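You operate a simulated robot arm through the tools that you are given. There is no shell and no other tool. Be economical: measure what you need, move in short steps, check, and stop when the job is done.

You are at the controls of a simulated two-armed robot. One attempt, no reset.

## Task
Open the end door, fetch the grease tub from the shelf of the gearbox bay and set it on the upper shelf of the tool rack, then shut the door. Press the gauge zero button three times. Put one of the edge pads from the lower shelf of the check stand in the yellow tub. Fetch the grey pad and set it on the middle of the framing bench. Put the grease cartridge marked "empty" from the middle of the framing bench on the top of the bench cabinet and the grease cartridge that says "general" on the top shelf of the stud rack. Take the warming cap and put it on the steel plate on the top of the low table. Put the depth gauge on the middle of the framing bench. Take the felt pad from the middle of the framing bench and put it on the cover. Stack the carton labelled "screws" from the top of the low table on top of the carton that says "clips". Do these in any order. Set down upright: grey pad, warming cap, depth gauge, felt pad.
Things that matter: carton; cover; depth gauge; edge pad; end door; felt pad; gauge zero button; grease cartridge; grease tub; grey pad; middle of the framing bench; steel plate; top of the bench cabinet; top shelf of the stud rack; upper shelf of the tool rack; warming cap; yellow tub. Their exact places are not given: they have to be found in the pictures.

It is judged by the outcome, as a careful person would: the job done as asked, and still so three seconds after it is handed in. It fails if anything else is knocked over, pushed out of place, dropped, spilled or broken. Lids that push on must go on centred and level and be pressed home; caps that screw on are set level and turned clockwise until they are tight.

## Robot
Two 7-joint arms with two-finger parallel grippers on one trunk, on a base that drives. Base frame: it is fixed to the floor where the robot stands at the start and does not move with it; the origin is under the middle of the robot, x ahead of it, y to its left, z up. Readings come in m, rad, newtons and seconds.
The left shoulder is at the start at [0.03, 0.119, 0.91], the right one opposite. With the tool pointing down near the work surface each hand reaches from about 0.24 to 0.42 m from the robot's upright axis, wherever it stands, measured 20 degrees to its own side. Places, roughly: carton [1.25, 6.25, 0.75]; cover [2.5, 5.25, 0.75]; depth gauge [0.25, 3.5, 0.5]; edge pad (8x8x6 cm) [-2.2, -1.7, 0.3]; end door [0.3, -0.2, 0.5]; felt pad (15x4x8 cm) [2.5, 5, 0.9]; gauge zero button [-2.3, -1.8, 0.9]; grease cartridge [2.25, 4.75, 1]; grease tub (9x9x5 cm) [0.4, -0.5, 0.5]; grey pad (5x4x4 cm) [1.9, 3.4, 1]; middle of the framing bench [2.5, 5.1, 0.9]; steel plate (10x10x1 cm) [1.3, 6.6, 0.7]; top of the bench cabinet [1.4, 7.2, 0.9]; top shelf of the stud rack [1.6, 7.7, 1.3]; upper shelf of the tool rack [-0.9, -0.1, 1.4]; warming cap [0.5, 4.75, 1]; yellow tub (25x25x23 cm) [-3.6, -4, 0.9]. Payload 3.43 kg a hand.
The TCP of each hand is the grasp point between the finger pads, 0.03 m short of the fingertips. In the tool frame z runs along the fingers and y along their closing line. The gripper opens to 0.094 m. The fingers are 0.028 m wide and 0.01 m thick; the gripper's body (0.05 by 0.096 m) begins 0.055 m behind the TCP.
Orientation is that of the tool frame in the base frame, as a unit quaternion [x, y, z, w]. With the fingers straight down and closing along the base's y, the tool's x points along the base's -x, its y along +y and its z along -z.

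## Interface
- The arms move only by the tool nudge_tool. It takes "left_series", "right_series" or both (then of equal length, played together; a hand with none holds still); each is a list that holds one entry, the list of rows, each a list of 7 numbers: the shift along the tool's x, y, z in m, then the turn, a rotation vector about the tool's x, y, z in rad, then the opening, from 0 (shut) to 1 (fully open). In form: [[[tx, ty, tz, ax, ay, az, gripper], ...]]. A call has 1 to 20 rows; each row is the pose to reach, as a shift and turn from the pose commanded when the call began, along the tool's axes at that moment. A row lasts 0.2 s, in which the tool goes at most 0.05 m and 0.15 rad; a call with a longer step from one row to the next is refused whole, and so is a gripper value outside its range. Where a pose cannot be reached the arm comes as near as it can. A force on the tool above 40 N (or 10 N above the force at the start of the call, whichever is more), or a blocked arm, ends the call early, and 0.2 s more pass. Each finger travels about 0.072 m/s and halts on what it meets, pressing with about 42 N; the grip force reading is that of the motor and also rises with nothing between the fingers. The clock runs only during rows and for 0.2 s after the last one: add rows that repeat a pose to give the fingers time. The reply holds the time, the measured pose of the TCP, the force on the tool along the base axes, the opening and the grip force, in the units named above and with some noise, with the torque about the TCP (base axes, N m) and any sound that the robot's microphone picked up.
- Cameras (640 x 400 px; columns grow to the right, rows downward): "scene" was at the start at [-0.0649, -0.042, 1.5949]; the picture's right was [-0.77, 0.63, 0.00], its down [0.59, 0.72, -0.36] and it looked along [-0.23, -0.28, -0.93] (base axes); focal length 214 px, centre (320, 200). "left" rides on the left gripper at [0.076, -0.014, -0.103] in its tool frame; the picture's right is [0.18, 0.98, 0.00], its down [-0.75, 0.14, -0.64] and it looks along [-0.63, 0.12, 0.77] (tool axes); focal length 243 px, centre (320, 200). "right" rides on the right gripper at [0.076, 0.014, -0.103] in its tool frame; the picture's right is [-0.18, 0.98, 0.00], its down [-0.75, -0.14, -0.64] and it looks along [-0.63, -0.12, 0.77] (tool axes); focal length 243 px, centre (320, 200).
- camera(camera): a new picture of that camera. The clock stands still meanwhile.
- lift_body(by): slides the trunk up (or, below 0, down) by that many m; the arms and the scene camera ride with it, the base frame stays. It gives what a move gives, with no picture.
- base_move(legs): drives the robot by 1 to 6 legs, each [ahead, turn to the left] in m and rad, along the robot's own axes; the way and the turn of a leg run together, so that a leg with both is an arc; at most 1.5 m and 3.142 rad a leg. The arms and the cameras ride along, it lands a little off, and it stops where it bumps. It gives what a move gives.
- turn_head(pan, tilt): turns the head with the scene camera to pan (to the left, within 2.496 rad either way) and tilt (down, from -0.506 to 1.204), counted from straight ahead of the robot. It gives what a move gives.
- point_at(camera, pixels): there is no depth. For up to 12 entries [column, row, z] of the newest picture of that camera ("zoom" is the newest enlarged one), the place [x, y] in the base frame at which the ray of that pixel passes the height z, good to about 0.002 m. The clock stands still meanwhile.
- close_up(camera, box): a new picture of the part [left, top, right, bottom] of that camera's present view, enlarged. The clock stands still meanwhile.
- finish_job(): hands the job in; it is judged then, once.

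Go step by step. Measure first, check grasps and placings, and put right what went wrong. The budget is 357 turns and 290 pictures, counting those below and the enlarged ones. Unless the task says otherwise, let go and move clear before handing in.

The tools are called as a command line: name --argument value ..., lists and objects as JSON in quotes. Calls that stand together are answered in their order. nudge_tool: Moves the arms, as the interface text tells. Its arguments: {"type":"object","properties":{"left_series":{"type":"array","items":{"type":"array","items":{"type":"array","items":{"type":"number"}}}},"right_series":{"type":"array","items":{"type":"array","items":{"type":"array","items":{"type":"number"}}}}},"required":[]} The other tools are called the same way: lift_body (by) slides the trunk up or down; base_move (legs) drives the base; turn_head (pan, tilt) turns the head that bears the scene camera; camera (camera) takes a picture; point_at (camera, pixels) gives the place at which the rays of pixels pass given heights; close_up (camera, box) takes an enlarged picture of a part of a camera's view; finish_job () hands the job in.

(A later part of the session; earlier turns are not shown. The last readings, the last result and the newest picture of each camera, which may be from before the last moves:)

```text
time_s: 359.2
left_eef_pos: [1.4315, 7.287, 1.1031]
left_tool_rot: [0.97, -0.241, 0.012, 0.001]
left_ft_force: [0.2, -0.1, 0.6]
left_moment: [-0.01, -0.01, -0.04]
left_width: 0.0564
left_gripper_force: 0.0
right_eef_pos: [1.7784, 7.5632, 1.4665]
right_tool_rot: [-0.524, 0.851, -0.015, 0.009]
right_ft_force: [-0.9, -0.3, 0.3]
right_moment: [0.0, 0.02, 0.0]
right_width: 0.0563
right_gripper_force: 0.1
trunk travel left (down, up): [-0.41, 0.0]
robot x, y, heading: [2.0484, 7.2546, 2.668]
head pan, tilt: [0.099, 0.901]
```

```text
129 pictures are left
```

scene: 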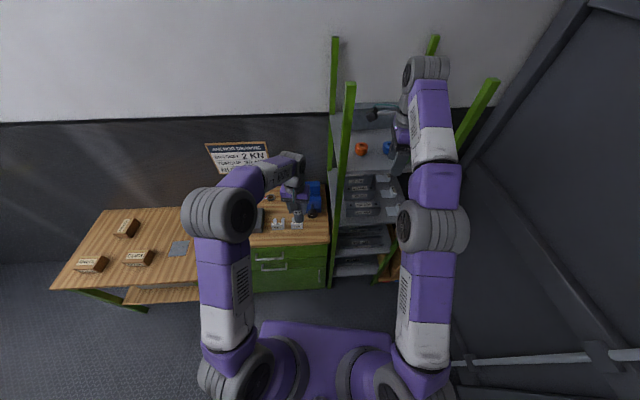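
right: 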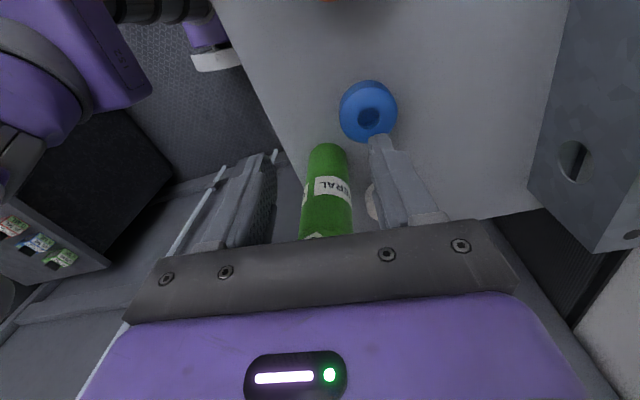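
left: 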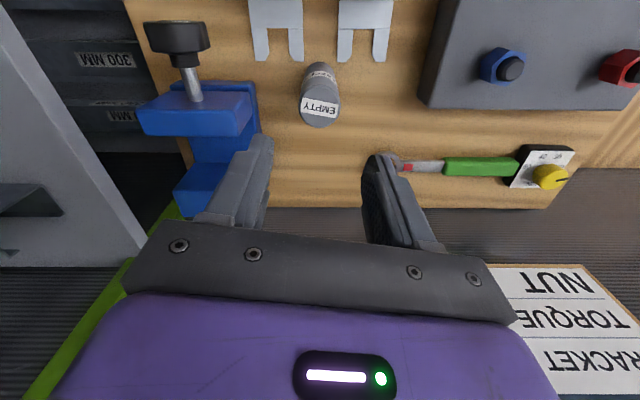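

The empty cartridge stands on the cabinet. Next the cartons: I raise the left hand, back off, and go to the low table.

nudge_tool --left_series '[[[0.03, 0, -0.035, 0, 0, 0, 1], [0.06, 0, -0.07, 0, 0, 0, 1], [0.09, 0, -0.1, 0, 0, 0, 1], [0.12, 0, -0.12, 0, 0, 0, 1]]]'

base_move --legs '[[-0.32, 0], [0, 1.72], [1.0, 0], [0, -1.57]]'

turn_head --pan 0.0 --tilt 0.9

camera --camera "scene"

```text
time_s: 360.2
left_eef_pos: [1.5374, 7.2321, 1.2249]
left_tool_rot: [0.97, -0.242, 0.01, 0.001]
left_ft_force: [0.2, 0.7, -0.2]
left_moment: [0.05, 0.0, -0.02]
left_width: 0.0942
left_gripper_force: 0.1
right_eef_pos: [1.7786, 7.5627, 1.4686]
right_tool_rot: [-0.524, 0.852, -0.016, 0.011]
right_ft_force: [0.3, 0.2, 0.5]
right_moment: [0.01, 0.03, -0.04]
right_width: 0.0565
right_gripper_force: 0.0
trunk travel left (down, up): [-0.41, 0.0]
robot x, y, heading: [2.0456, 7.2526, 2.671]
head pan, tilt: [0.099, 0.901]
```

```text
time_s: 375.0
left_eef_pos: [1.4683, 6.124, 1.2244]
left_tool_rot: [0.979, -0.204, 0.011, 0.0]
left_ft_force: [0.9, 0.7, 0.1]
left_moment: [-0.04, -0.04, -0.01]
left_width: 0.0942
left_gripper_force: 0.0
right_eef_pos: [1.683, 6.474, 1.4669]
right_tool_rot: [-0.558, 0.83, -0.015, 0.01]
right_ft_force: [0.1, -0.1, 0.1]
right_moment: [0.01, 0.0, -0.03]
right_width: 0.0563
right_gripper_force: 0.1
trunk travel left (down, up): [-0.41, 0.0]
robot x, y, heading: [1.9767, 6.1849, 2.75]
head pan, tilt: [0.099, 0.901]
```

```text
time_s: 375.7
left_eef_pos: [1.4705, 6.1235, 1.2249]
left_tool_rot: [0.979, -0.203, 0.012, 0.0]
left_ft_force: [0.1, -0.3, -0.1]
left_moment: [-0.01, -0.04, -0.03]
left_width: 0.0941
left_gripper_force: 0.0
right_eef_pos: [1.6835, 6.4751, 1.4666]
right_tool_rot: [-0.558, 0.83, -0.016, 0.01]
right_ft_force: [0.4, -0.1, -0.6]
right_moment: [0.05, -0.04, 0.02]
right_width: 0.0563
right_gripper_force: 0.1
trunk travel left (down, up): [-0.41, 0.0]
robot x, y, heading: [1.9752, 6.1848, 2.752]
head pan, tilt: [0.0, 0.901]
```

```text
128 pictures are left
```

scene: 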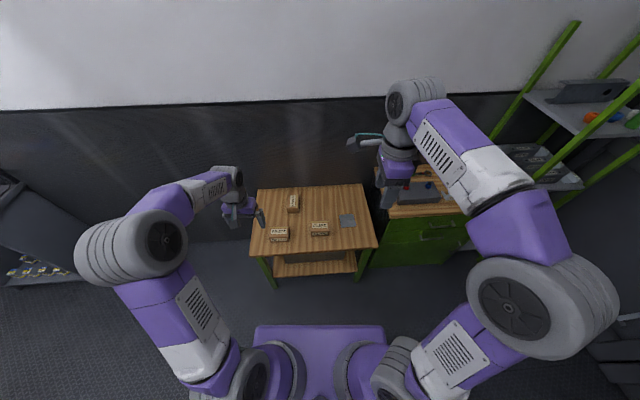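

close_up --camera "scene" --box '[245, 175, 385, 265]'

point_at --camera "zoom" --pixels '[[220, 118, 0.75], [220, 118, 0.72], [340, 240, 0.75], [340, 240, 0.72], [150, 270, 0.75], [468, 212, 0.7], [40, 355, 0.68], [600, 345, 0.68]]'

```text
4.44 times, centred on (315, 220) of scene
```

zoom: 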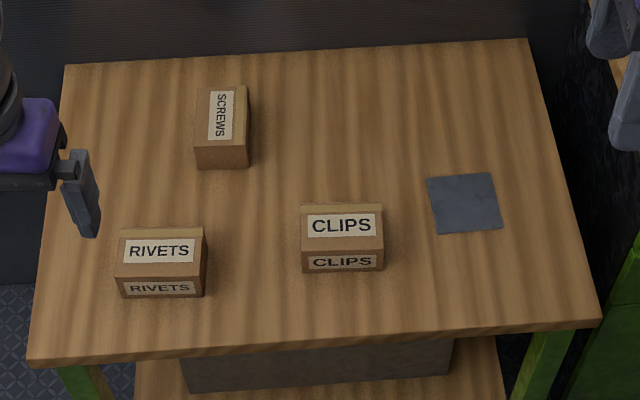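

```text
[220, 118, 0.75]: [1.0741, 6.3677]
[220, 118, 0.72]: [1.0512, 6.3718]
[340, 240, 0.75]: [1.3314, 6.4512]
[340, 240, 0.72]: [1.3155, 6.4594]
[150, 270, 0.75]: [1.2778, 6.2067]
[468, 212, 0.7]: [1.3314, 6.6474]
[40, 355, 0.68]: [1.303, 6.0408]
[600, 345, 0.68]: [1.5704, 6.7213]
```

Screws ≈(1.065,6.37), clips ≈(1.325,6.455), plate ≈(1.331,6.647), table front n≈1.0. I lower 0.2, drive 0.3 ahead, and bring the left hand over the screws.

lift_body --by -0.2

base_move --legs '[[0.3, 0]]'

nudge_tool --left_series '[[[-0.043, -0.018, 0, 0, 0, 0, 1], [-0.086, -0.036, 0, 0, 0, 0, 1], [-0.129, -0.054, 0, 0, 0, 0, 1], [-0.17, -0.071, 0, 0, 0, 0, 1], [-0.17, -0.071, 0.04, 0, 0, 0, 1], [-0.17, -0.071, 0.08, 0, 0, 0, 1]]]'

camera --camera "left"

```text
time_s: 377.9
left_eef_pos: [1.4709, 6.1247, 1.0252]
left_tool_rot: [0.979, -0.204, 0.011, 0.001]
left_ft_force: [0.4, -0.5, -0.6]
left_moment: [-0.04, -0.02, 0.01]
left_width: 0.0941
left_gripper_force: 0.0
right_eef_pos: [1.6838, 6.4726, 1.2675]
right_tool_rot: [-0.558, 0.83, -0.016, 0.01]
right_ft_force: [-0.8, -0.8, 0.8]
right_moment: [0.0, 0.02, 0.03]
right_width: 0.0565
right_gripper_force: 0.0
trunk travel left (down, up): [-0.21, 0.2]
robot x, y, heading: [1.9801, 6.1868, 2.747]
head pan, tilt: [0.0, 0.901]
```

```text
time_s: 379.9
left_eef_pos: [1.1874, 6.2419, 1.0244]
left_tool_rot: [0.979, -0.205, 0.013, 0.001]
left_ft_force: [0.2, 0.5, -0.6]
left_moment: [-0.04, -0.04, -0.01]
left_width: 0.0936
left_gripper_force: 0.0
right_eef_pos: [1.4013, 6.5911, 1.2672]
right_tool_rot: [-0.557, 0.83, -0.017, 0.011]
right_ft_force: [0.3, 0.2, -0.5]
right_moment: [-0.02, -0.01, 0.0]
right_width: 0.0563
right_gripper_force: 0.1
trunk travel left (down, up): [-0.21, 0.2]
robot x, y, heading: [1.6986, 6.3024, 2.749]
head pan, tilt: [0.0, 0.901]
```

```text
time_s: 381.3
left_eef_pos: [1.0625, 6.3736, 0.9398]
left_tool_rot: [0.979, -0.204, 0.012, 0.0]
left_ft_force: [-0.5, -0.3, 0.1]
left_moment: [0.02, 0.01, 0.0]
left_width: 0.0939
left_gripper_force: 0.1
right_eef_pos: [1.4024, 6.593, 1.2657]
right_tool_rot: [-0.558, 0.83, -0.016, 0.01]
right_ft_force: [0.0, 0.6, 1.2]
right_moment: [-0.06, -0.04, 0.0]
right_width: 0.0564
right_gripper_force: 0.1
trunk travel left (down, up): [-0.21, 0.2]
robot x, y, heading: [1.6966, 6.3001, 2.745]
head pan, tilt: [0.0, 0.901]
```

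```text
126 pictures are left
```

left: 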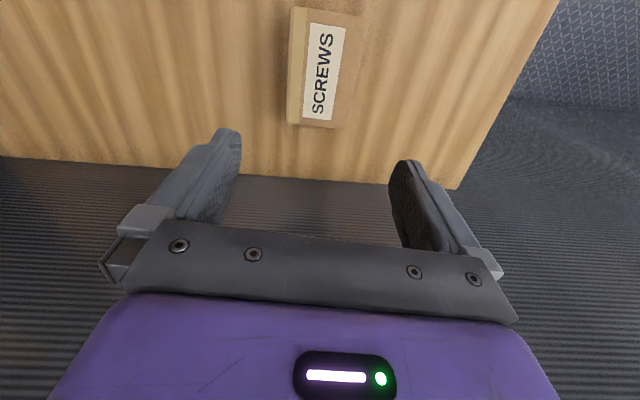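

point_at --camera "left" --pixels '[[325, 70, 0.75], [325, 70, 0.72], [305, 120, 0.75], [345, 22, 0.75], [303, 65, 0.75], [352, 70, 0.75], [300, 100, 0.68]]'

```text
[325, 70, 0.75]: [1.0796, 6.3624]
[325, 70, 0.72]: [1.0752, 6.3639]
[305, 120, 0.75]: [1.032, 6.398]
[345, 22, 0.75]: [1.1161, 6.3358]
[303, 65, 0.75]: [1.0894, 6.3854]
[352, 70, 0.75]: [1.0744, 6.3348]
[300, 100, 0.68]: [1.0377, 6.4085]
```

nudge_tool --left_series '[[[0.018, 0.005, 0.04, 0, 0, 0, 1], [0.018, 0.005, 0.085, 0, 0, 0, 1], [0.018, 0.005, 0.13, 0, 0, 0, 1], [0.018, 0.005, 0.17, 0, 0, 0, 1], [0.018, 0.005, 0.2, 0, 0, 0, 1], [0.018, 0.005, 0.21, 0, 0, 0, 1], [0.018, 0.005, 0.21, 0, 0, 0, 0.5], [0.018, 0.005, 0.21, 0, 0, 0, 0], [0.018, 0.005, 0.21, 0, 0, 0, 0], [0.018, 0.005, 0.21, 0, 0, 0, 0]]]'

camera --camera "left"

```text
time_s: 383.5
left_eef_pos: [1.0823, 6.3634, 0.7306]
left_tool_rot: [0.979, -0.205, 0.011, 0.001]
left_ft_force: [-0.3, -0.8, 0.9]
left_moment: [-0.11, 0.29, 0.06]
left_width: 0.0797
left_gripper_force: 42.5
right_eef_pos: [1.4037, 6.5904, 1.2675]
right_tool_rot: [-0.557, 0.831, -0.017, 0.011]
right_ft_force: [2.0, 0.3, 0.9]
right_moment: [-0.01, -0.01, -0.04]
right_width: 0.0568
right_gripper_force: 0.1
trunk travel left (down, up): [-0.21, 0.2]
robot x, y, heading: [1.6981, 6.3017, 2.746]
head pan, tilt: [0.0, 0.901]
```

```text
125 pictures are left
```

left: 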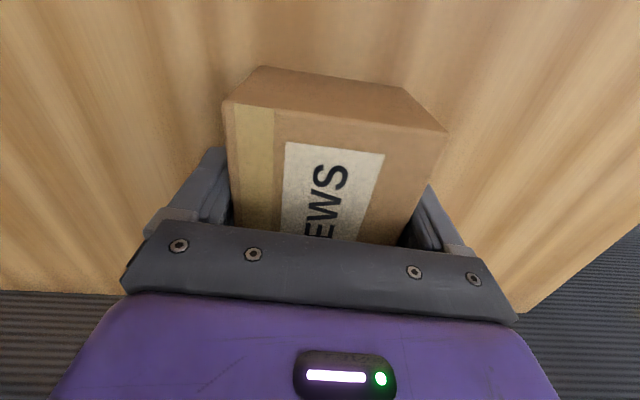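

Gripped (8 cm). I lift 0.2 and check.

nudge_tool --left_series '[[[0, 0, -0.045, 0, 0, 0, 0], [0, 0, -0.09, 0, 0, 0, 0], [0, 0, -0.135, 0, 0, 0, 0], [0, 0, -0.18, 0, 0, 0, 0]]]'

camera --camera "left"

close_up --camera "scene" --box '[220, 150, 420, 290]'

```text
time_s: 384.5
left_eef_pos: [1.0792, 6.3614, 0.9111]
left_tool_rot: [0.979, -0.205, 0.013, 0.001]
left_ft_force: [0.2, 0.0, -4.8]
left_moment: [-0.03, -0.03, 0.0]
left_width: 0.0802
left_gripper_force: 41.7
right_eef_pos: [1.403, 6.5908, 1.2669]
right_tool_rot: [-0.557, 0.83, -0.015, 0.011]
right_ft_force: [0.3, 0.2, -0.1]
right_moment: [0.01, 0.02, 0.01]
right_width: 0.0566
right_gripper_force: 0.0
trunk travel left (down, up): [-0.21, 0.2]
robot x, y, heading: [1.6983, 6.3008, 2.747]
head pan, tilt: [0.0, 0.901]
```

```text
124 pictures are left
```

left: 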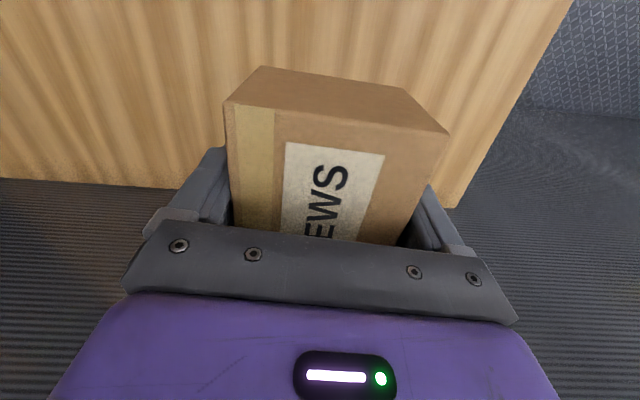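

```text
2.86 times, centred on (320, 220) of scene
```

zoom: 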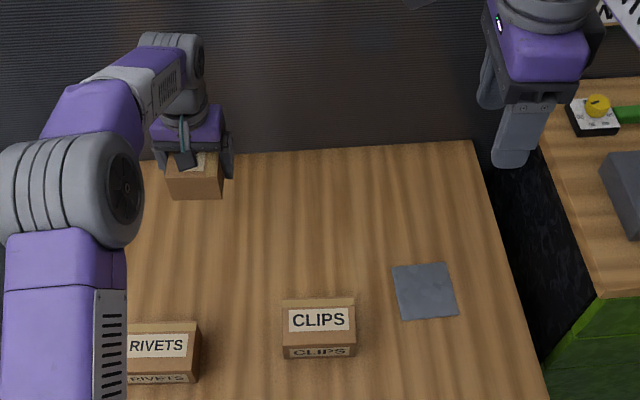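

point_at --camera "zoom" --pixels '[[319, 320, 0.755], [283, 331, 0.755], [356, 332, 0.755], [283, 301, 0.755], [354, 299, 0.755], [155, 345, 0.755]]'

```text
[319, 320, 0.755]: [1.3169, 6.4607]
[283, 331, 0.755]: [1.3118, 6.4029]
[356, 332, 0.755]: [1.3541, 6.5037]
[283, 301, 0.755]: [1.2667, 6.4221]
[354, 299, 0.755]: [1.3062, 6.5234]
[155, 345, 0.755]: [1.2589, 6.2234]
```

Clips centre ≈(1.302,6.464). I shift the right hand aside 0.1 and carry the screws over the clips.

nudge_tool --right_series '[[[-0.04, 0, 0, 0, 0, 0, 0.6], [-0.08, 0, 0, 0, 0, 0, 0.6], [-0.11, -0.02, 0, 0, 0, 0, 0.6], [-0.14, -0.04, 0, 0, 0, 0, 0.6]]]'

nudge_tool --left_series '[[[0.03, -0.033, 0, 0, 0, 0, 0], [0.06, -0.066, 0, 0, 0, 0, 0], [0.09, -0.099, 0, 0, 0, 0, 0], [0.12, -0.132, 0, 0, 0, 0, 0], [0.148, -0.16, 0, 0, 0, 0, 0], [0.1727, -0.1845, 0, 0, 0, 0, 0]]]'

camera --camera "left"

close_up --camera "scene" --box '[220, 150, 420, 290]'

```text
time_s: 385.5
left_eef_pos: [1.0798, 6.3604, 0.9113]
left_tool_rot: [0.979, -0.205, 0.012, 0.001]
left_ft_force: [-0.6, 0.4, -4.4]
left_moment: [-0.03, -0.02, 0.01]
left_width: 0.0797
left_gripper_force: 41.4
right_eef_pos: [1.4945, 6.7055, 1.2694]
right_tool_rot: [-0.557, 0.83, -0.016, 0.01]
right_ft_force: [0.3, -0.3, 1.3]
right_moment: [0.02, 0.03, -0.01]
right_width: 0.0563
right_gripper_force: 0.0
trunk travel left (down, up): [-0.21, 0.2]
robot x, y, heading: [1.6971, 6.3025, 2.747]
head pan, tilt: [0.0, 0.901]
```

```text
time_s: 386.9
left_eef_pos: [1.313, 6.4646, 0.9144]
left_tool_rot: [0.979, -0.204, 0.011, 0.001]
left_ft_force: [-0.2, 0.0, -4.4]
left_moment: [0.01, -0.01, 0.02]
left_width: 0.0799
left_gripper_force: 42.0
right_eef_pos: [1.4947, 6.7059, 1.2684]
right_tool_rot: [-0.557, 0.83, -0.016, 0.01]
right_ft_force: [-0.4, 0.3, -0.8]
right_moment: [0.01, 0.0, -0.05]
right_width: 0.0564
right_gripper_force: 0.2
trunk travel left (down, up): [-0.21, 0.2]
robot x, y, heading: [1.6952, 6.2981, 2.749]
head pan, tilt: [0.0, 0.901]
```

```text
122 pictures are left
```

left: 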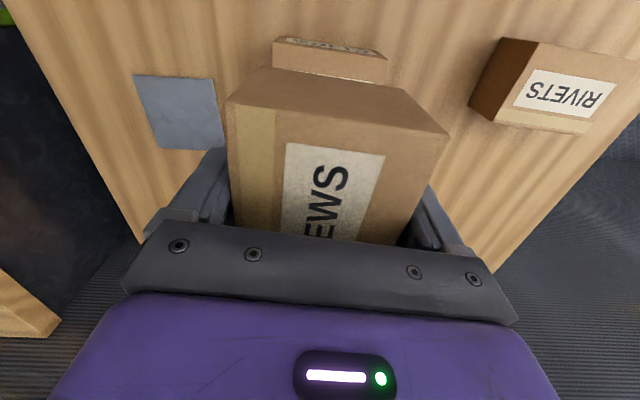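

```text
2.86 times, centred on (320, 220) of scene
```

zoom: 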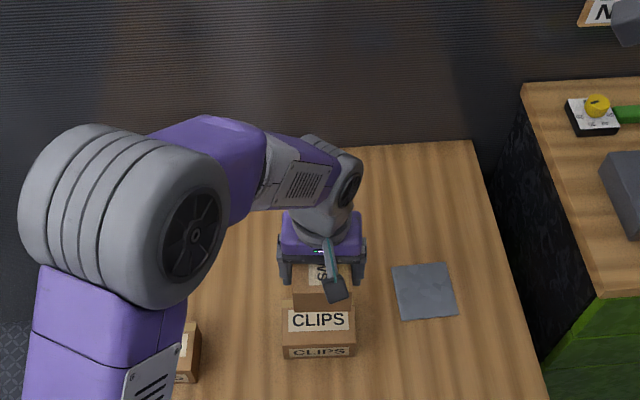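

point_at --camera "left" --pixels '[[275, 50, 0.755], [386, 60, 0.755], [262, 68, 0.875], [405, 88, 0.875], [275, 50, 0.77], [386, 60, 0.77]]'

```text
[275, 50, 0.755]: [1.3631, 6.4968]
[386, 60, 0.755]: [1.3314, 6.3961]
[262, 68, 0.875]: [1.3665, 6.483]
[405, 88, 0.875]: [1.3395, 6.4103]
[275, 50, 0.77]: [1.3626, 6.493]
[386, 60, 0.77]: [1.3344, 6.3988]
```

Screws and clips are aligned within ~1 cm. I lower in steps until contact.

nudge_tool --left_series '[[[0.006, 0, 0.04, 0, 0, 0, 0], [0.006, 0, 0.08, 0, 0, 0, 0], [0.006, 0, 0.095, 0, 0, 0, 0], [0.006, 0, 0.1, 0, 0, 0, 0], [0.006, 0, 0.105, 0, 0, 0, 0], [0.006, 0, 0.11, 0, 0, 0, 0], [0.006, 0, 0.115, 0, 0, 0, 0], [0.006, 0, 0.12, 0, 0, 0, 0]]]'

close_up --camera "scene" --box '[260, 190, 380, 270]'

```text
time_s: 388.7
left_eef_pos: [1.3183, 6.4583, 0.7946]
left_tool_rot: [0.979, -0.203, 0.012, 0.0]
left_ft_force: [0.2, 0.2, -4.8]
left_moment: [0.02, 0.02, 0.03]
left_width: 0.0796
left_gripper_force: 41.9
right_eef_pos: [1.4939, 6.7054, 1.2697]
right_tool_rot: [-0.557, 0.831, -0.017, 0.01]
right_ft_force: [0.1, 0.4, -0.4]
right_moment: [0.01, 0.0, 0.0]
right_width: 0.0565
right_gripper_force: 0.0
trunk travel left (down, up): [-0.21, 0.2]
robot x, y, heading: [1.6965, 6.3032, 2.748]
head pan, tilt: [0.0, 0.901]
```

```text
5.00 times, centred on (320, 230) of scene
```

zoom: 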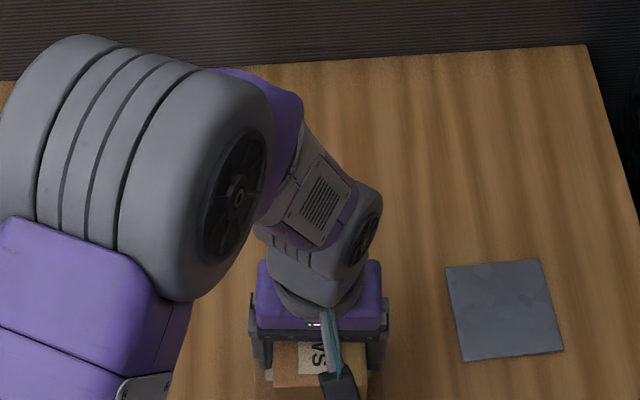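

Not yet in contact; I continue in 4 mm steps.

nudge_tool --left_series '[[[0, 0, 0.004, 0, 0, 0, 0], [0, 0, 0.008, 0, 0, 0, 0], [0, 0, 0.012, 0, 0, 0, 0], [0, 0, 0.016, 0, 0, 0, 0], [0, 0, 0.02, 0, 0, 0, 0], [0, 0, 0.024, 0, 0, 0, 0]]]'

```text
time_s: 389.4
left_eef_pos: [1.3199, 6.4579, 0.7902]
left_tool_rot: [0.979, -0.202, 0.011, 0.001]
left_ft_force: [7.9, -7.3, 22.9]
left_moment: [-0.44, 0.52, 0.24]
left_width: 0.0796
left_gripper_force: 42.1
right_eef_pos: [1.4945, 6.7037, 1.2703]
right_tool_rot: [-0.557, 0.83, -0.015, 0.01]
right_ft_force: [0.1, 0.9, 0.2]
right_moment: [-0.02, -0.02, -0.01]
right_width: 0.0566
right_gripper_force: 0.1
trunk travel left (down, up): [-0.21, 0.2]
robot x, y, heading: [1.6974, 6.3011, 2.747]
head pan, tilt: [0.0, 0.901]
stopped in row 3 (left hand): the force on the tool passed its limit at 49 N (the readings are from after the stop); the commanded pose is now the measured one
```

Contact. Relieve 3 mm, open and rise.

nudge_tool --left_series '[[[0, 0, -0.003, 0, 0, 0, 0], [0, 0, -0.003, 0, 0, 0, 0.95], [0, 0, -0.003, 0, 0, 0, 1], [0, 0, -0.003, 0, 0, 0, 1], [0, 0, -0.03, 0, 0, 0, 1], [0, 0, -0.075, 0, 0, 0, 1], [0, 0, -0.12, 0, 0, 0, 1], [0, 0, -0.165, 0, 0, 0, 1]]]'

camera --camera "left"

```text
time_s: 391.2
left_eef_pos: [1.3135, 6.4591, 0.9548]
left_tool_rot: [0.979, -0.201, 0.01, 0.0]
left_ft_force: [0.4, -0.3, 0.5]
left_moment: [0.03, 0.01, 0.02]
left_width: 0.0939
left_gripper_force: 0.1
right_eef_pos: [1.4943, 6.7032, 1.2697]
right_tool_rot: [-0.557, 0.83, -0.015, 0.009]
right_ft_force: [0.2, 0.0, -0.7]
right_moment: [-0.02, 0.02, 0.02]
right_width: 0.056
right_gripper_force: 0.0
trunk travel left (down, up): [-0.21, 0.2]
robot x, y, heading: [1.6961, 6.2974, 2.752]
head pan, tilt: [0.0, 0.901]
```

```text
119 pictures are left
```

left: 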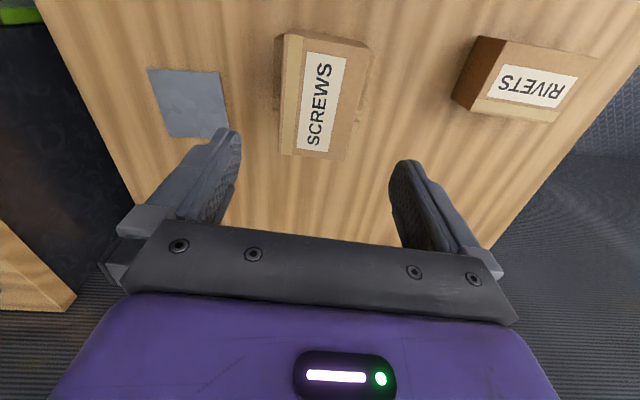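

Stacked neatly. Next the warming cap at the left cabinet: raise, back off, drive along.

lift_body --by 0.2

base_move --legs '[[-0.35, 0], [0, 1.64], [1.4, 0], [0.3, 0], [0, -1.57]]'

camera --camera "scene"

```text
time_s: 393.4
left_eef_pos: [1.3136, 6.4598, 1.1526]
left_tool_rot: [0.979, -0.202, 0.01, -0.001]
left_ft_force: [0.0, -0.9, -0.3]
left_moment: [0.0, -0.01, 0.01]
left_width: 0.0943
left_gripper_force: 0.1
right_eef_pos: [1.4934, 6.7048, 1.4686]
right_tool_rot: [-0.557, 0.83, -0.016, 0.011]
right_ft_force: [-0.2, 0.1, -0.6]
right_moment: [-0.01, -0.02, 0.0]
right_width: 0.0564
right_gripper_force: 0.1
trunk travel left (down, up): [-0.41, 0.0]
robot x, y, heading: [1.6996, 6.3021, 2.745]
head pan, tilt: [0.0, 0.901]
```

```text
time_s: 412.0
left_eef_pos: [1.1458, 4.6482, 1.1531]
left_tool_rot: [0.985, -0.171, 0.011, -0.001]
left_ft_force: [0.0, -0.7, 0.0]
left_moment: [0.01, 0.0, 0.01]
left_width: 0.094
left_gripper_force: 0.1
right_eef_pos: [1.3093, 4.9039, 1.4684]
right_tool_rot: [-0.584, 0.811, -0.016, 0.011]
right_ft_force: [0.1, -0.1, 0.2]
right_moment: [-0.03, 0.01, 0.01]
right_width: 0.0563
right_gripper_force: 0.0
trunk travel left (down, up): [-0.41, 0.0]
robot x, y, heading: [1.5353, 4.5156, 2.812]
head pan, tilt: [0.0, 0.901]
```

```text
118 pictures are left
```

scene: 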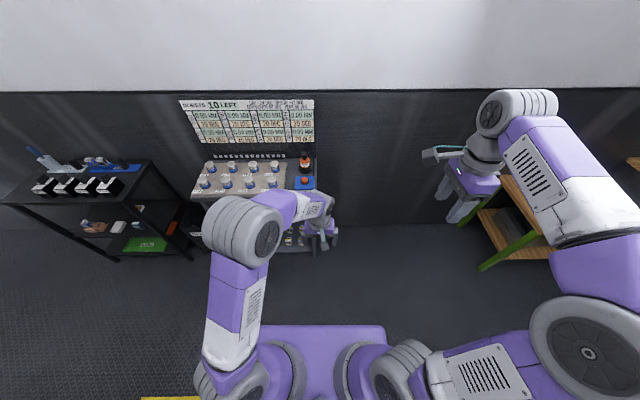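

close_up --camera "scene" --box '[170, 130, 350, 260]'

close_up --camera "scene" --box '[0, 130, 200, 260]'

```text
3.08 times, centred on (260, 195) of scene
```

zoom: 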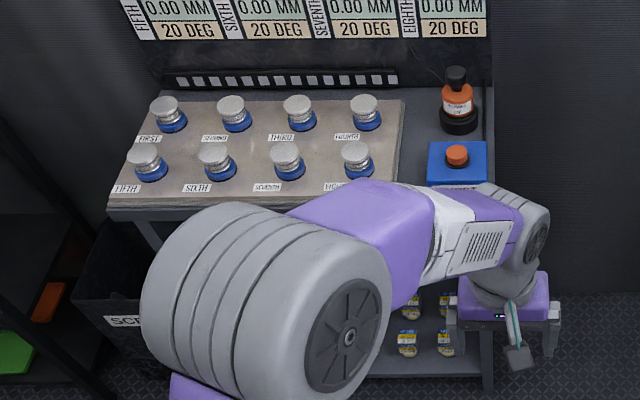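

```text
3.08 times, centred on (100, 195) of scene
```

zoom: 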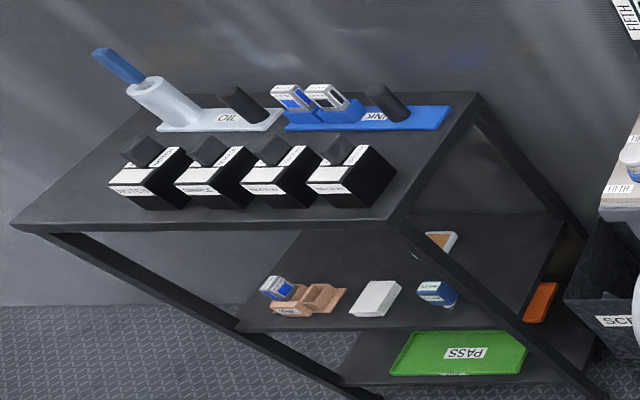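

close_up --camera "scene" --box '[285, 140, 330, 190]'

close_up --camera "scene" --box '[65, 200, 165, 260]'

```text
8.00 times, centred on (308, 165) of scene
```

zoom: 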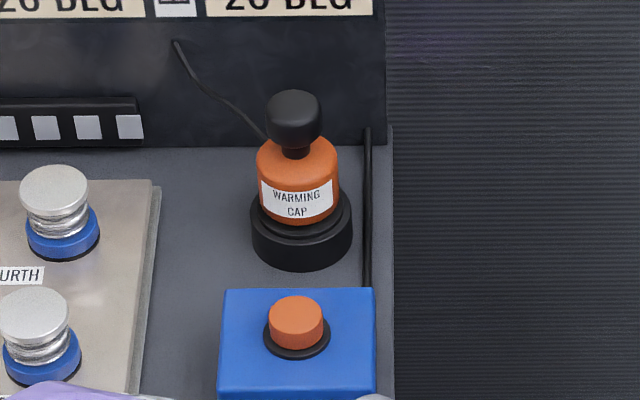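

```text
6.40 times, centred on (115, 230) of scene
```

zoom: 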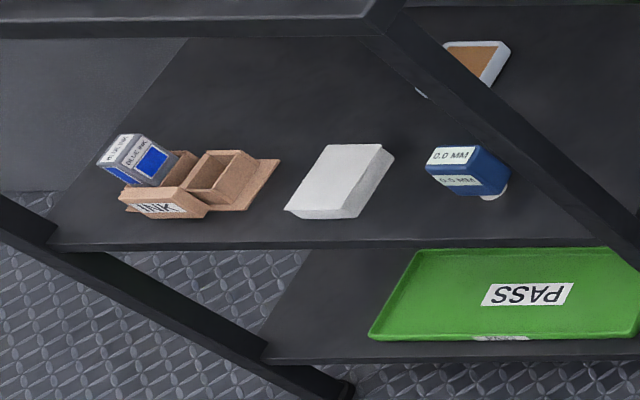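

point_at --camera "scene" --pixels '[[304.8, 154, 1.1], [304.8, 154, 1.05], [305, 173, 0.97], [317, 196, 0.95], [191, 205, 0.95], [305, 186, 0.97]]'

```text
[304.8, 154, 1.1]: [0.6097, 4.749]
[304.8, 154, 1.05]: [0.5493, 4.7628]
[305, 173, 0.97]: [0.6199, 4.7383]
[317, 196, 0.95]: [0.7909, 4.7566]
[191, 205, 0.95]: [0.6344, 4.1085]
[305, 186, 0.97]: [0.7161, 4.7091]
```

The warming cap sits on its black base at about (0.58,4.755). I raise the left hand 0.1 and drive 0.44 ahead.

nudge_tool --left_series '[[[0, 0, -0.045, 0, 0, 0, 1], [0, 0, -0.09, 0, 0, 0, 1], [0, 0, -0.12, 0, 0, 0, 1]]]'

base_move --legs '[[0.43, 0]]'

camera --camera "left"

camera --camera "scene"

```text
time_s: 412.8
left_eef_pos: [1.1452, 4.6498, 1.2728]
left_tool_rot: [0.985, -0.17, 0.011, -0.001]
left_ft_force: [-0.3, 0.5, -0.8]
left_moment: [-0.01, -0.01, 0.01]
left_width: 0.0939
left_gripper_force: 0.1
right_eef_pos: [1.3094, 4.9045, 1.4689]
right_tool_rot: [-0.584, 0.812, -0.016, 0.011]
right_ft_force: [1.2, 0.4, 0.4]
right_moment: [-0.01, 0.03, -0.01]
right_width: 0.0567
right_gripper_force: 0.1
trunk travel left (down, up): [-0.41, 0.0]
robot x, y, heading: [1.5386, 4.5151, 2.813]
head pan, tilt: [0.0, 0.901]
```

```text
time_s: 415.4
left_eef_pos: [0.7321, 4.7777, 1.2722]
left_tool_rot: [0.987, -0.161, 0.011, -0.001]
left_ft_force: [0.2, -0.2, 0.2]
left_moment: [0.02, 0.01, 0.01]
left_width: 0.094
left_gripper_force: 0.1
right_eef_pos: [0.8924, 5.0354, 1.4686]
right_tool_rot: [-0.591, 0.806, -0.015, 0.011]
right_ft_force: [-0.2, 1.0, 0.9]
right_moment: [-0.01, 0.01, 0.0]
right_width: 0.0564
right_gripper_force: 0.1
trunk travel left (down, up): [-0.41, 0.0]
robot x, y, heading: [1.1297, 4.6496, 2.826]
head pan, tilt: [0.0, 0.901]
```

```text
113 pictures are left
```

left: 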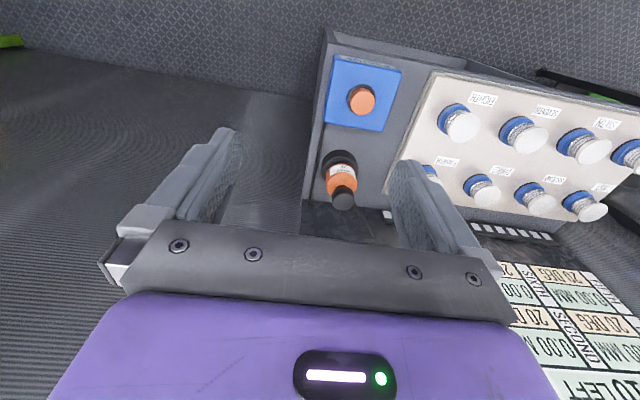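

```text
112 pictures are left
```

scene: 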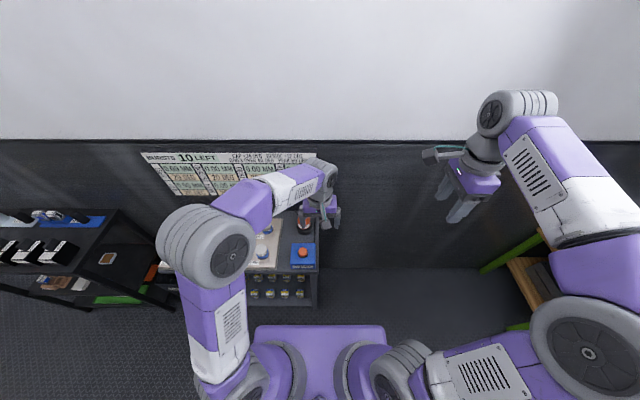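

point_at --camera "left" --pixels '[[342, 196, 1.1], [342, 196, 1.05], [342, 196, 1.0], [338, 160, 0.95]]'

close_up --camera "scene" --box '[270, 190, 350, 270]'

```text
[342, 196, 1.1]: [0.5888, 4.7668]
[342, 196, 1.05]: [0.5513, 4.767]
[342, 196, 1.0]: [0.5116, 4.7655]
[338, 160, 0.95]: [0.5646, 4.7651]
```

```text
5.00 times, centred on (310, 230) of scene
```

zoom: 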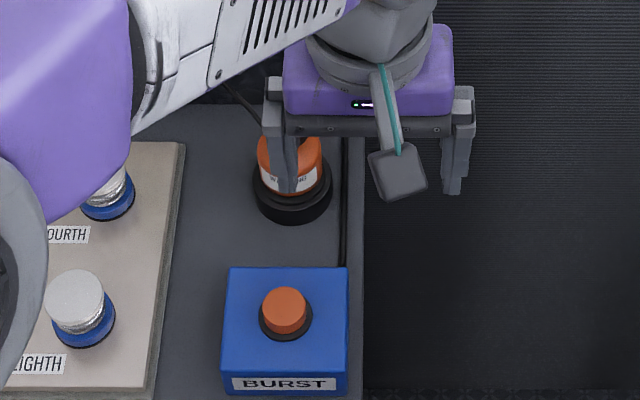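

Knob centre ≈(0.553,4.765,1.053). I go above it and check alignment.

nudge_tool --left_series '[[[-0.042, 0.017, 0, 0, 0, 0, 0.8], [-0.084, 0.034, 0, 0, 0, 0, 0.8], [-0.126, 0.051, 0, 0, 0, 0, 0.8], [-0.166, 0.069, 0, 0, 0, 0, 0.8], [-0.166, 0.069, 0.045, 0, 0, 0, 0.8], [-0.166, 0.069, 0.09, 0, 0, 0, 0.8], [-0.166, 0.069, 0.12, 0, 0, 0, 0.8]]]'

camera --camera "left"

```text
time_s: 417.0
left_eef_pos: [0.5554, 4.7622, 1.1462]
left_tool_rot: [0.987, -0.161, 0.011, -0.001]
left_ft_force: [1.3, 0.3, -0.2]
left_moment: [0.03, -0.04, 0.01]
left_width: 0.075
left_gripper_force: 0.1
right_eef_pos: [0.8923, 5.0365, 1.4701]
right_tool_rot: [-0.591, 0.806, -0.015, 0.011]
right_ft_force: [-0.4, -0.2, 1.2]
right_moment: [-0.02, -0.03, -0.01]
right_width: 0.0563
right_gripper_force: 0.0
trunk travel left (down, up): [-0.41, 0.0]
robot x, y, heading: [1.1323, 4.6518, 2.831]
head pan, tilt: [0.0, 0.901]
```

```text
110 pictures are left
```

left: 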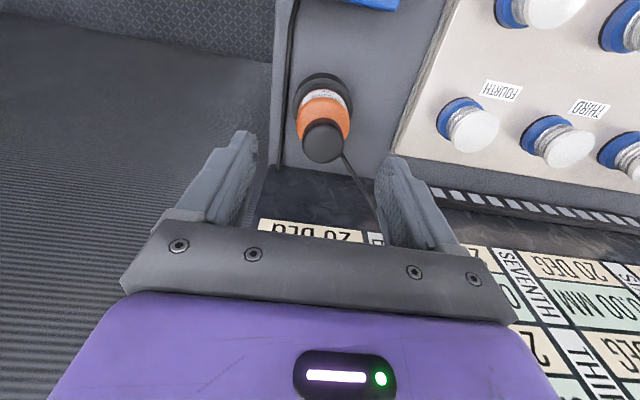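

point_at --camera "left" --pixels '[[323, 140, 1.07], [323, 140, 1.055], [322, 110, 1.02]]'

```text
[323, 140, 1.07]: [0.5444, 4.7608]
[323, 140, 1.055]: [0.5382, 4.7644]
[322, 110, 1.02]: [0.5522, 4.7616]
```

nudge_tool --left_series '[[[-0.008, 0.003, 0.03, 0, 0, 0, 0.8], [-0.008, 0.003, 0.06, 0, 0, 0, 0.8], [-0.008, 0.003, 0.09, 0, 0, 0, 0.8], [-0.008, 0.003, 0.112, 0, 0, 0, 0.8], [-0.008, 0.003, 0.112, 0, 0, 0, 0.4], [-0.008, 0.003, 0.112, 0, 0, 0, 0], [-0.008, 0.003, 0.112, 0, 0, 0, 0]]]'

camera --camera "left"

```text
time_s: 418.6
left_eef_pos: [0.5496, 4.7655, 1.0339]
left_tool_rot: [0.987, -0.162, 0.012, -0.001]
left_ft_force: [0.2, 0.8, -0.2]
left_moment: [-0.04, -0.01, -0.04]
left_width: 0.0
left_gripper_force: 30.0
right_eef_pos: [0.8932, 5.0354, 1.4685]
right_tool_rot: [-0.592, 0.806, -0.015, 0.011]
right_ft_force: [-0.7, -0.1, 0.3]
right_moment: [0.01, 0.03, 0.01]
right_width: 0.0562
right_gripper_force: 0.0
trunk travel left (down, up): [-0.41, 0.0]
robot x, y, heading: [1.1287, 4.6536, 2.831]
head pan, tilt: [0.0, 0.901]
```

```text
109 pictures are left
```

left: 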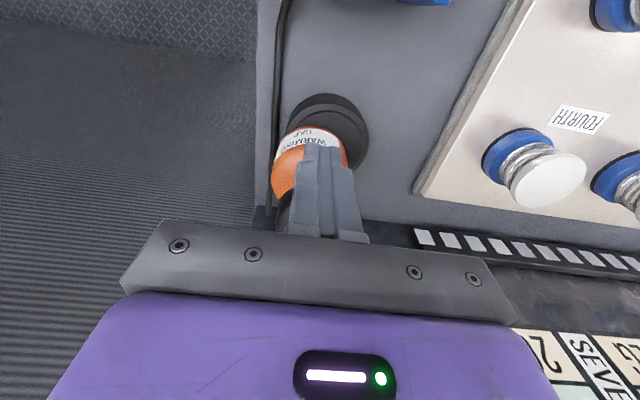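

Missed: re-triangulating from the two left views gives the knob at (0.518,4.771), z≈1.006. I open, raise and re-aim.

nudge_tool --left_series '[[[0, 0, -0.04, 0, 0, 0, 0], [0, 0, -0.08, 0, 0, 0, 0.4], [-0.015, 0.0025, -0.09, 0, 0, 0, 0.8], [-0.032, 0.005, -0.09, 0, 0, 0, 0.8], [-0.032, 0.005, -0.06, 0, 0, 0, 0.8]]]'

camera --camera "left"

point_at --camera "left" --pixels '[[320, 115, 1.02], [320, 115, 1.0]]'

```text
time_s: 419.8
left_eef_pos: [0.5136, 4.7719, 1.0939]
left_tool_rot: [0.987, -0.161, 0.011, -0.001]
left_ft_force: [0.0, -0.6, 0.7]
left_moment: [0.03, -0.03, 0.0]
left_width: 0.0754
left_gripper_force: 0.1
right_eef_pos: [0.8916, 5.0345, 1.4696]
right_tool_rot: [-0.591, 0.806, -0.015, 0.011]
right_ft_force: [-1.0, 0.5, 0.9]
right_moment: [-0.04, -0.01, 0.02]
right_width: 0.0564
right_gripper_force: 0.1
trunk travel left (down, up): [-0.41, 0.0]
robot x, y, heading: [1.1301, 4.6506, 2.831]
head pan, tilt: [0.0, 0.901]
```

```text
108 pictures are left
```

left: 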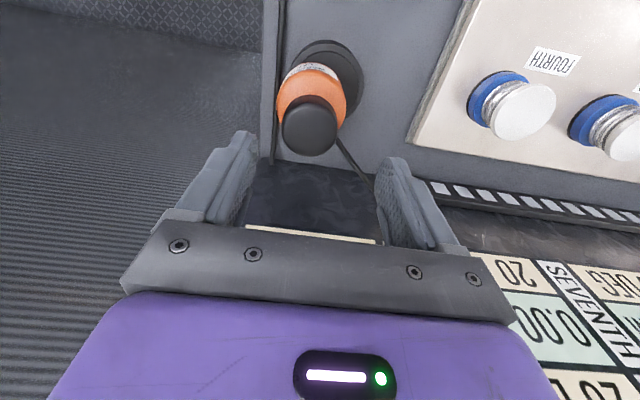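

```text
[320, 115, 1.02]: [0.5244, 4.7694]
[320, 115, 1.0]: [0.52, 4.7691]
```

point_at --camera "left" --pixels '[[309, 132, 1.02], [309, 132, 1.0], [310, 95, 0.98]]'

```text
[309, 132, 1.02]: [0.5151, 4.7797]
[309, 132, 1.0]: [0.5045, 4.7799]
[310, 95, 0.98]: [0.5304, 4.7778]
```

nudge_tool --left_series '[[[0.003, -0.0074, 0.03, 0, 0, 0, 0.85], [0.003, -0.0074, 0.06, 0, 0, 0, 0.85], [0.003, -0.0074, 0.085, 0, 0, 0, 0.85], [0.003, -0.0074, 0.105, 0, 0, 0, 0.85]]]'

camera --camera "left"

close_up --camera "scene" --box '[270, 190, 350, 270]'

```text
time_s: 420.8
left_eef_pos: [0.522, 4.7772, 0.989]
left_tool_rot: [0.987, -0.161, 0.009, 0.0]
left_ft_force: [0.3, -0.6, 0.3]
left_moment: [0.01, 0.03, -0.01]
left_width: 0.0798
left_gripper_force: 0.0
right_eef_pos: [0.8923, 5.0359, 1.4683]
right_tool_rot: [-0.591, 0.806, -0.016, 0.011]
right_ft_force: [-0.4, 0.1, 0.8]
right_moment: [-0.01, -0.01, 0.01]
right_width: 0.0562
right_gripper_force: 0.1
trunk travel left (down, up): [-0.41, 0.0]
robot x, y, heading: [1.1289, 4.6518, 2.832]
head pan, tilt: [0.0, 0.901]
```

```text
107 pictures are left
```

left: 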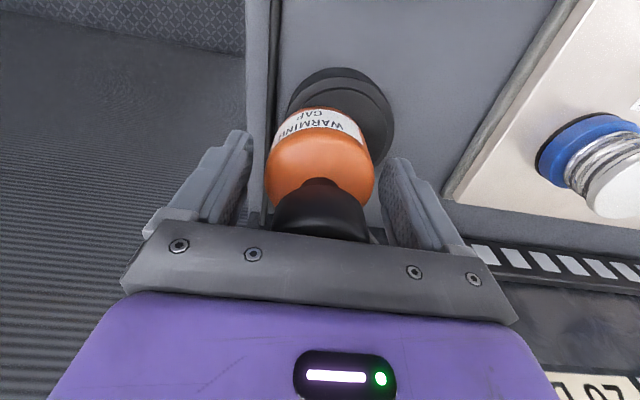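

```text
5.00 times, centred on (310, 230) of scene
```

zoom: 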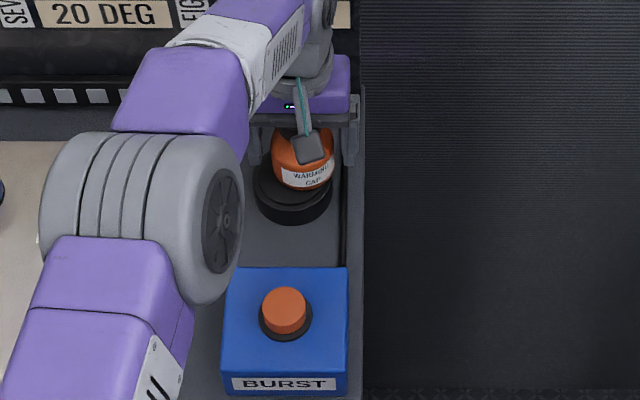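

The cap is between the fingers. I close.

nudge_tool --left_series '[[[0, 0, 0, 0, 0, 0, 0.4], [0, 0, 0, 0, 0, 0, 0], [0, 0, 0, 0, 0, 0, 0], [0, 0, 0, 0, 0, 0, 0]]]'

camera --camera "left"

```text
time_s: 421.8
left_eef_pos: [0.5216, 4.7765, 0.9889]
left_tool_rot: [0.987, -0.161, 0.011, -0.001]
left_ft_force: [-1.1, -0.4, -0.1]
left_moment: [0.09, 0.13, 0.02]
left_width: 0.0629
left_gripper_force: 41.8
right_eef_pos: [0.8928, 5.0346, 1.4683]
right_tool_rot: [-0.591, 0.807, -0.016, 0.011]
right_ft_force: [-0.6, -0.3, -0.2]
right_moment: [0.01, -0.01, -0.02]
right_width: 0.0568
right_gripper_force: 0.1
trunk travel left (down, up): [-0.41, 0.0]
robot x, y, heading: [1.1298, 4.6503, 2.829]
head pan, tilt: [0.0, 0.901]
```

```text
105 pictures are left
```

left: 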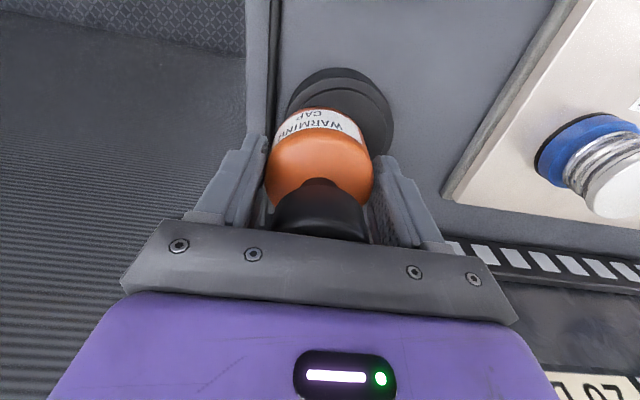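

Gripped (6.3 cm). I lift 0.2 m.

nudge_tool --left_series '[[[0, 0, -0.03, 0, 0, 0, 0], [0, 0, -0.07, 0, 0, 0, 0], [0, 0, -0.115, 0, 0, 0, 0], [0, 0, -0.16, 0, 0, 0, 0], [0.04, 0, -0.18, 0, 0, 0, 0], [0.08, 0, -0.2, 0, 0, 0, 0]]]'

camera --camera "left"

```text
time_s: 423.2
left_eef_pos: [0.598, 4.7518, 1.1943]
left_tool_rot: [0.987, -0.16, 0.01, -0.001]
left_ft_force: [0.5, 0.0, -6.1]
left_moment: [0.01, -0.01, 0.03]
left_width: 0.063
left_gripper_force: 42.4
right_eef_pos: [0.8943, 5.0342, 1.4689]
right_tool_rot: [-0.592, 0.806, -0.014, 0.011]
right_ft_force: [1.3, 0.1, -0.5]
right_moment: [0.0, 0.02, 0.03]
right_width: 0.0562
right_gripper_force: 0.1
trunk travel left (down, up): [-0.41, 0.0]
robot x, y, heading: [1.1254, 4.6492, 2.83]
head pan, tilt: [0.0, 0.901]
```

```text
104 pictures are left
```

left: 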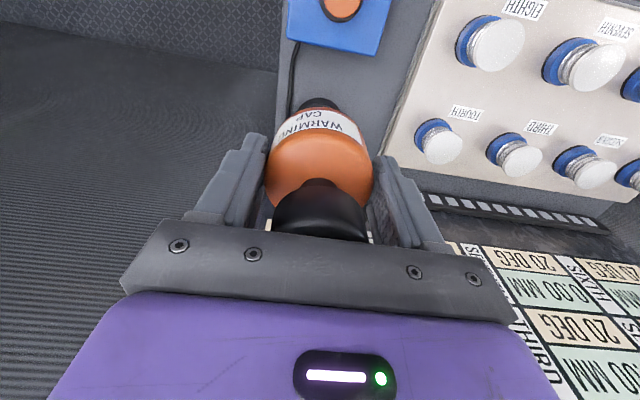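

Cap held. I back off and drive to the low table.

base_move --legs '[[-0.4, 0], [0, -1.58], [1.3, 0], [0.72, 0], [0, 1.57]]'

camera --camera "scene"

```text
time_s: 443.2
left_eef_pos: [1.5756, 6.5401, 1.192]
left_tool_rot: [0.991, -0.131, 0.012, 0.0]
left_ft_force: [-0.3, 0.9, -5.7]
left_moment: [-0.04, -0.02, 0.03]
left_width: 0.0632
left_gripper_force: 42.3
right_eef_pos: [1.8543, 6.8419, 1.4688]
right_tool_rot: [-0.616, 0.787, -0.015, 0.012]
right_ft_force: [-0.7, 1.1, -0.4]
right_moment: [0.01, 0.0, -0.03]
right_width: 0.0563
right_gripper_force: 0.1
trunk travel left (down, up): [-0.41, 0.0]
robot x, y, heading: [2.1136, 6.4706, 2.893]
head pan, tilt: [0.0, 0.901]
```

```text
103 pictures are left
```

scene: 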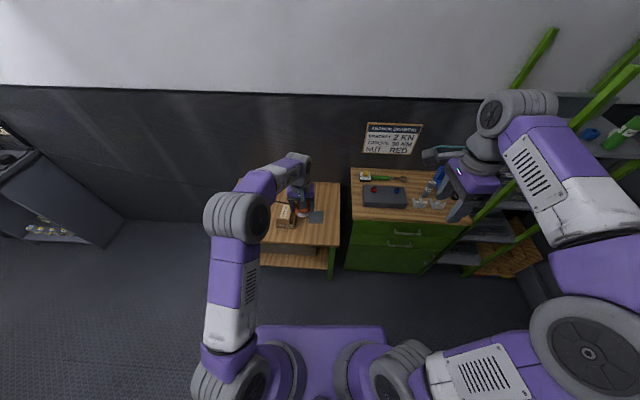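

I drive 0.28 ahead and lower the trunk 0.2, then check the plate from the left camera.

base_move --legs '[[0.27, 0]]'

lift_body --by -0.2

camera --camera "left"

close_up --camera "scene" --box '[240, 170, 400, 280]'

```text
time_s: 445.1
left_eef_pos: [1.3146, 6.6091, 1.1926]
left_tool_rot: [0.991, -0.132, 0.011, -0.001]
left_ft_force: [-0.2, -0.1, -5.7]
left_moment: [-0.03, 0.0, -0.02]
left_width: 0.0632
left_gripper_force: 41.9
right_eef_pos: [1.5929, 6.9088, 1.4699]
right_tool_rot: [-0.615, 0.788, -0.014, 0.012]
right_ft_force: [0.7, 0.0, 0.6]
right_moment: [-0.02, 0.03, -0.01]
right_width: 0.0565
right_gripper_force: 0.1
trunk travel left (down, up): [-0.41, 0.0]
robot x, y, heading: [1.8545, 6.5421, 2.891]
head pan, tilt: [0.0, 0.901]
```

```text
time_s: 447.3
left_eef_pos: [1.3147, 6.6075, 0.9922]
left_tool_rot: [0.991, -0.132, 0.011, -0.001]
left_ft_force: [1.1, -0.3, -6.7]
left_moment: [0.01, -0.01, -0.01]
left_width: 0.063
left_gripper_force: 41.8
right_eef_pos: [1.5921, 6.9089, 1.2691]
right_tool_rot: [-0.615, 0.788, -0.015, 0.012]
right_ft_force: [-0.1, 0.4, -0.8]
right_moment: [0.02, 0.03, 0.0]
right_width: 0.0564
right_gripper_force: 0.1
trunk travel left (down, up): [-0.21, 0.2]
robot x, y, heading: [1.8519, 6.5411, 2.891]
head pan, tilt: [0.0, 0.901]
```

```text
102 pictures are left
```

left: 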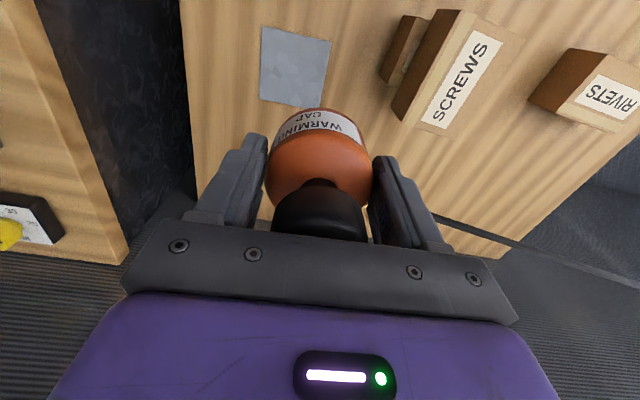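

```text
3.64 times, centred on (320, 225) of scene
```

zoom: 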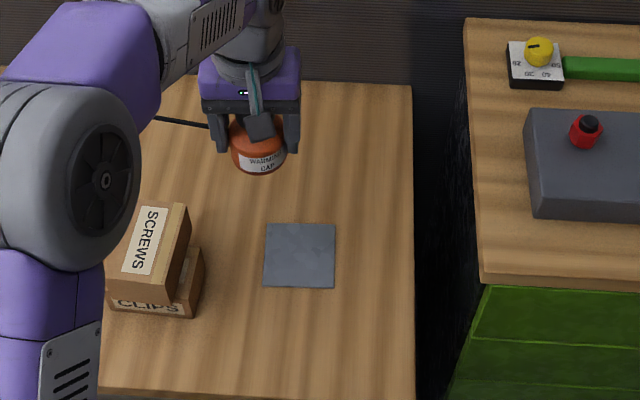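

point_at --camera "left" --pixels '[[295, 66, 0.7], [262, 28, 0.7], [331, 40, 0.7], [258, 98, 0.7], [322, 106, 0.7]]'

point_at --camera "zoom" --pixels '[[300, 254, 0.7], [265, 225, 0.7], [335, 225, 0.7], [263, 287, 0.7], [334, 289, 0.7]]'

```text
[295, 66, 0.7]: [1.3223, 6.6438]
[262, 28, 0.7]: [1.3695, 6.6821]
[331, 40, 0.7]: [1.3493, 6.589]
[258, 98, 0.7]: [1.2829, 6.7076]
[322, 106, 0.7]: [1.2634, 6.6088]
```

```text
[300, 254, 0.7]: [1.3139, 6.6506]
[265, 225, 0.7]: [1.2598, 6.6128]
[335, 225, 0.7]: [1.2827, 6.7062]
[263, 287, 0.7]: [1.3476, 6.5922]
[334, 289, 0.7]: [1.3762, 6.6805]
```

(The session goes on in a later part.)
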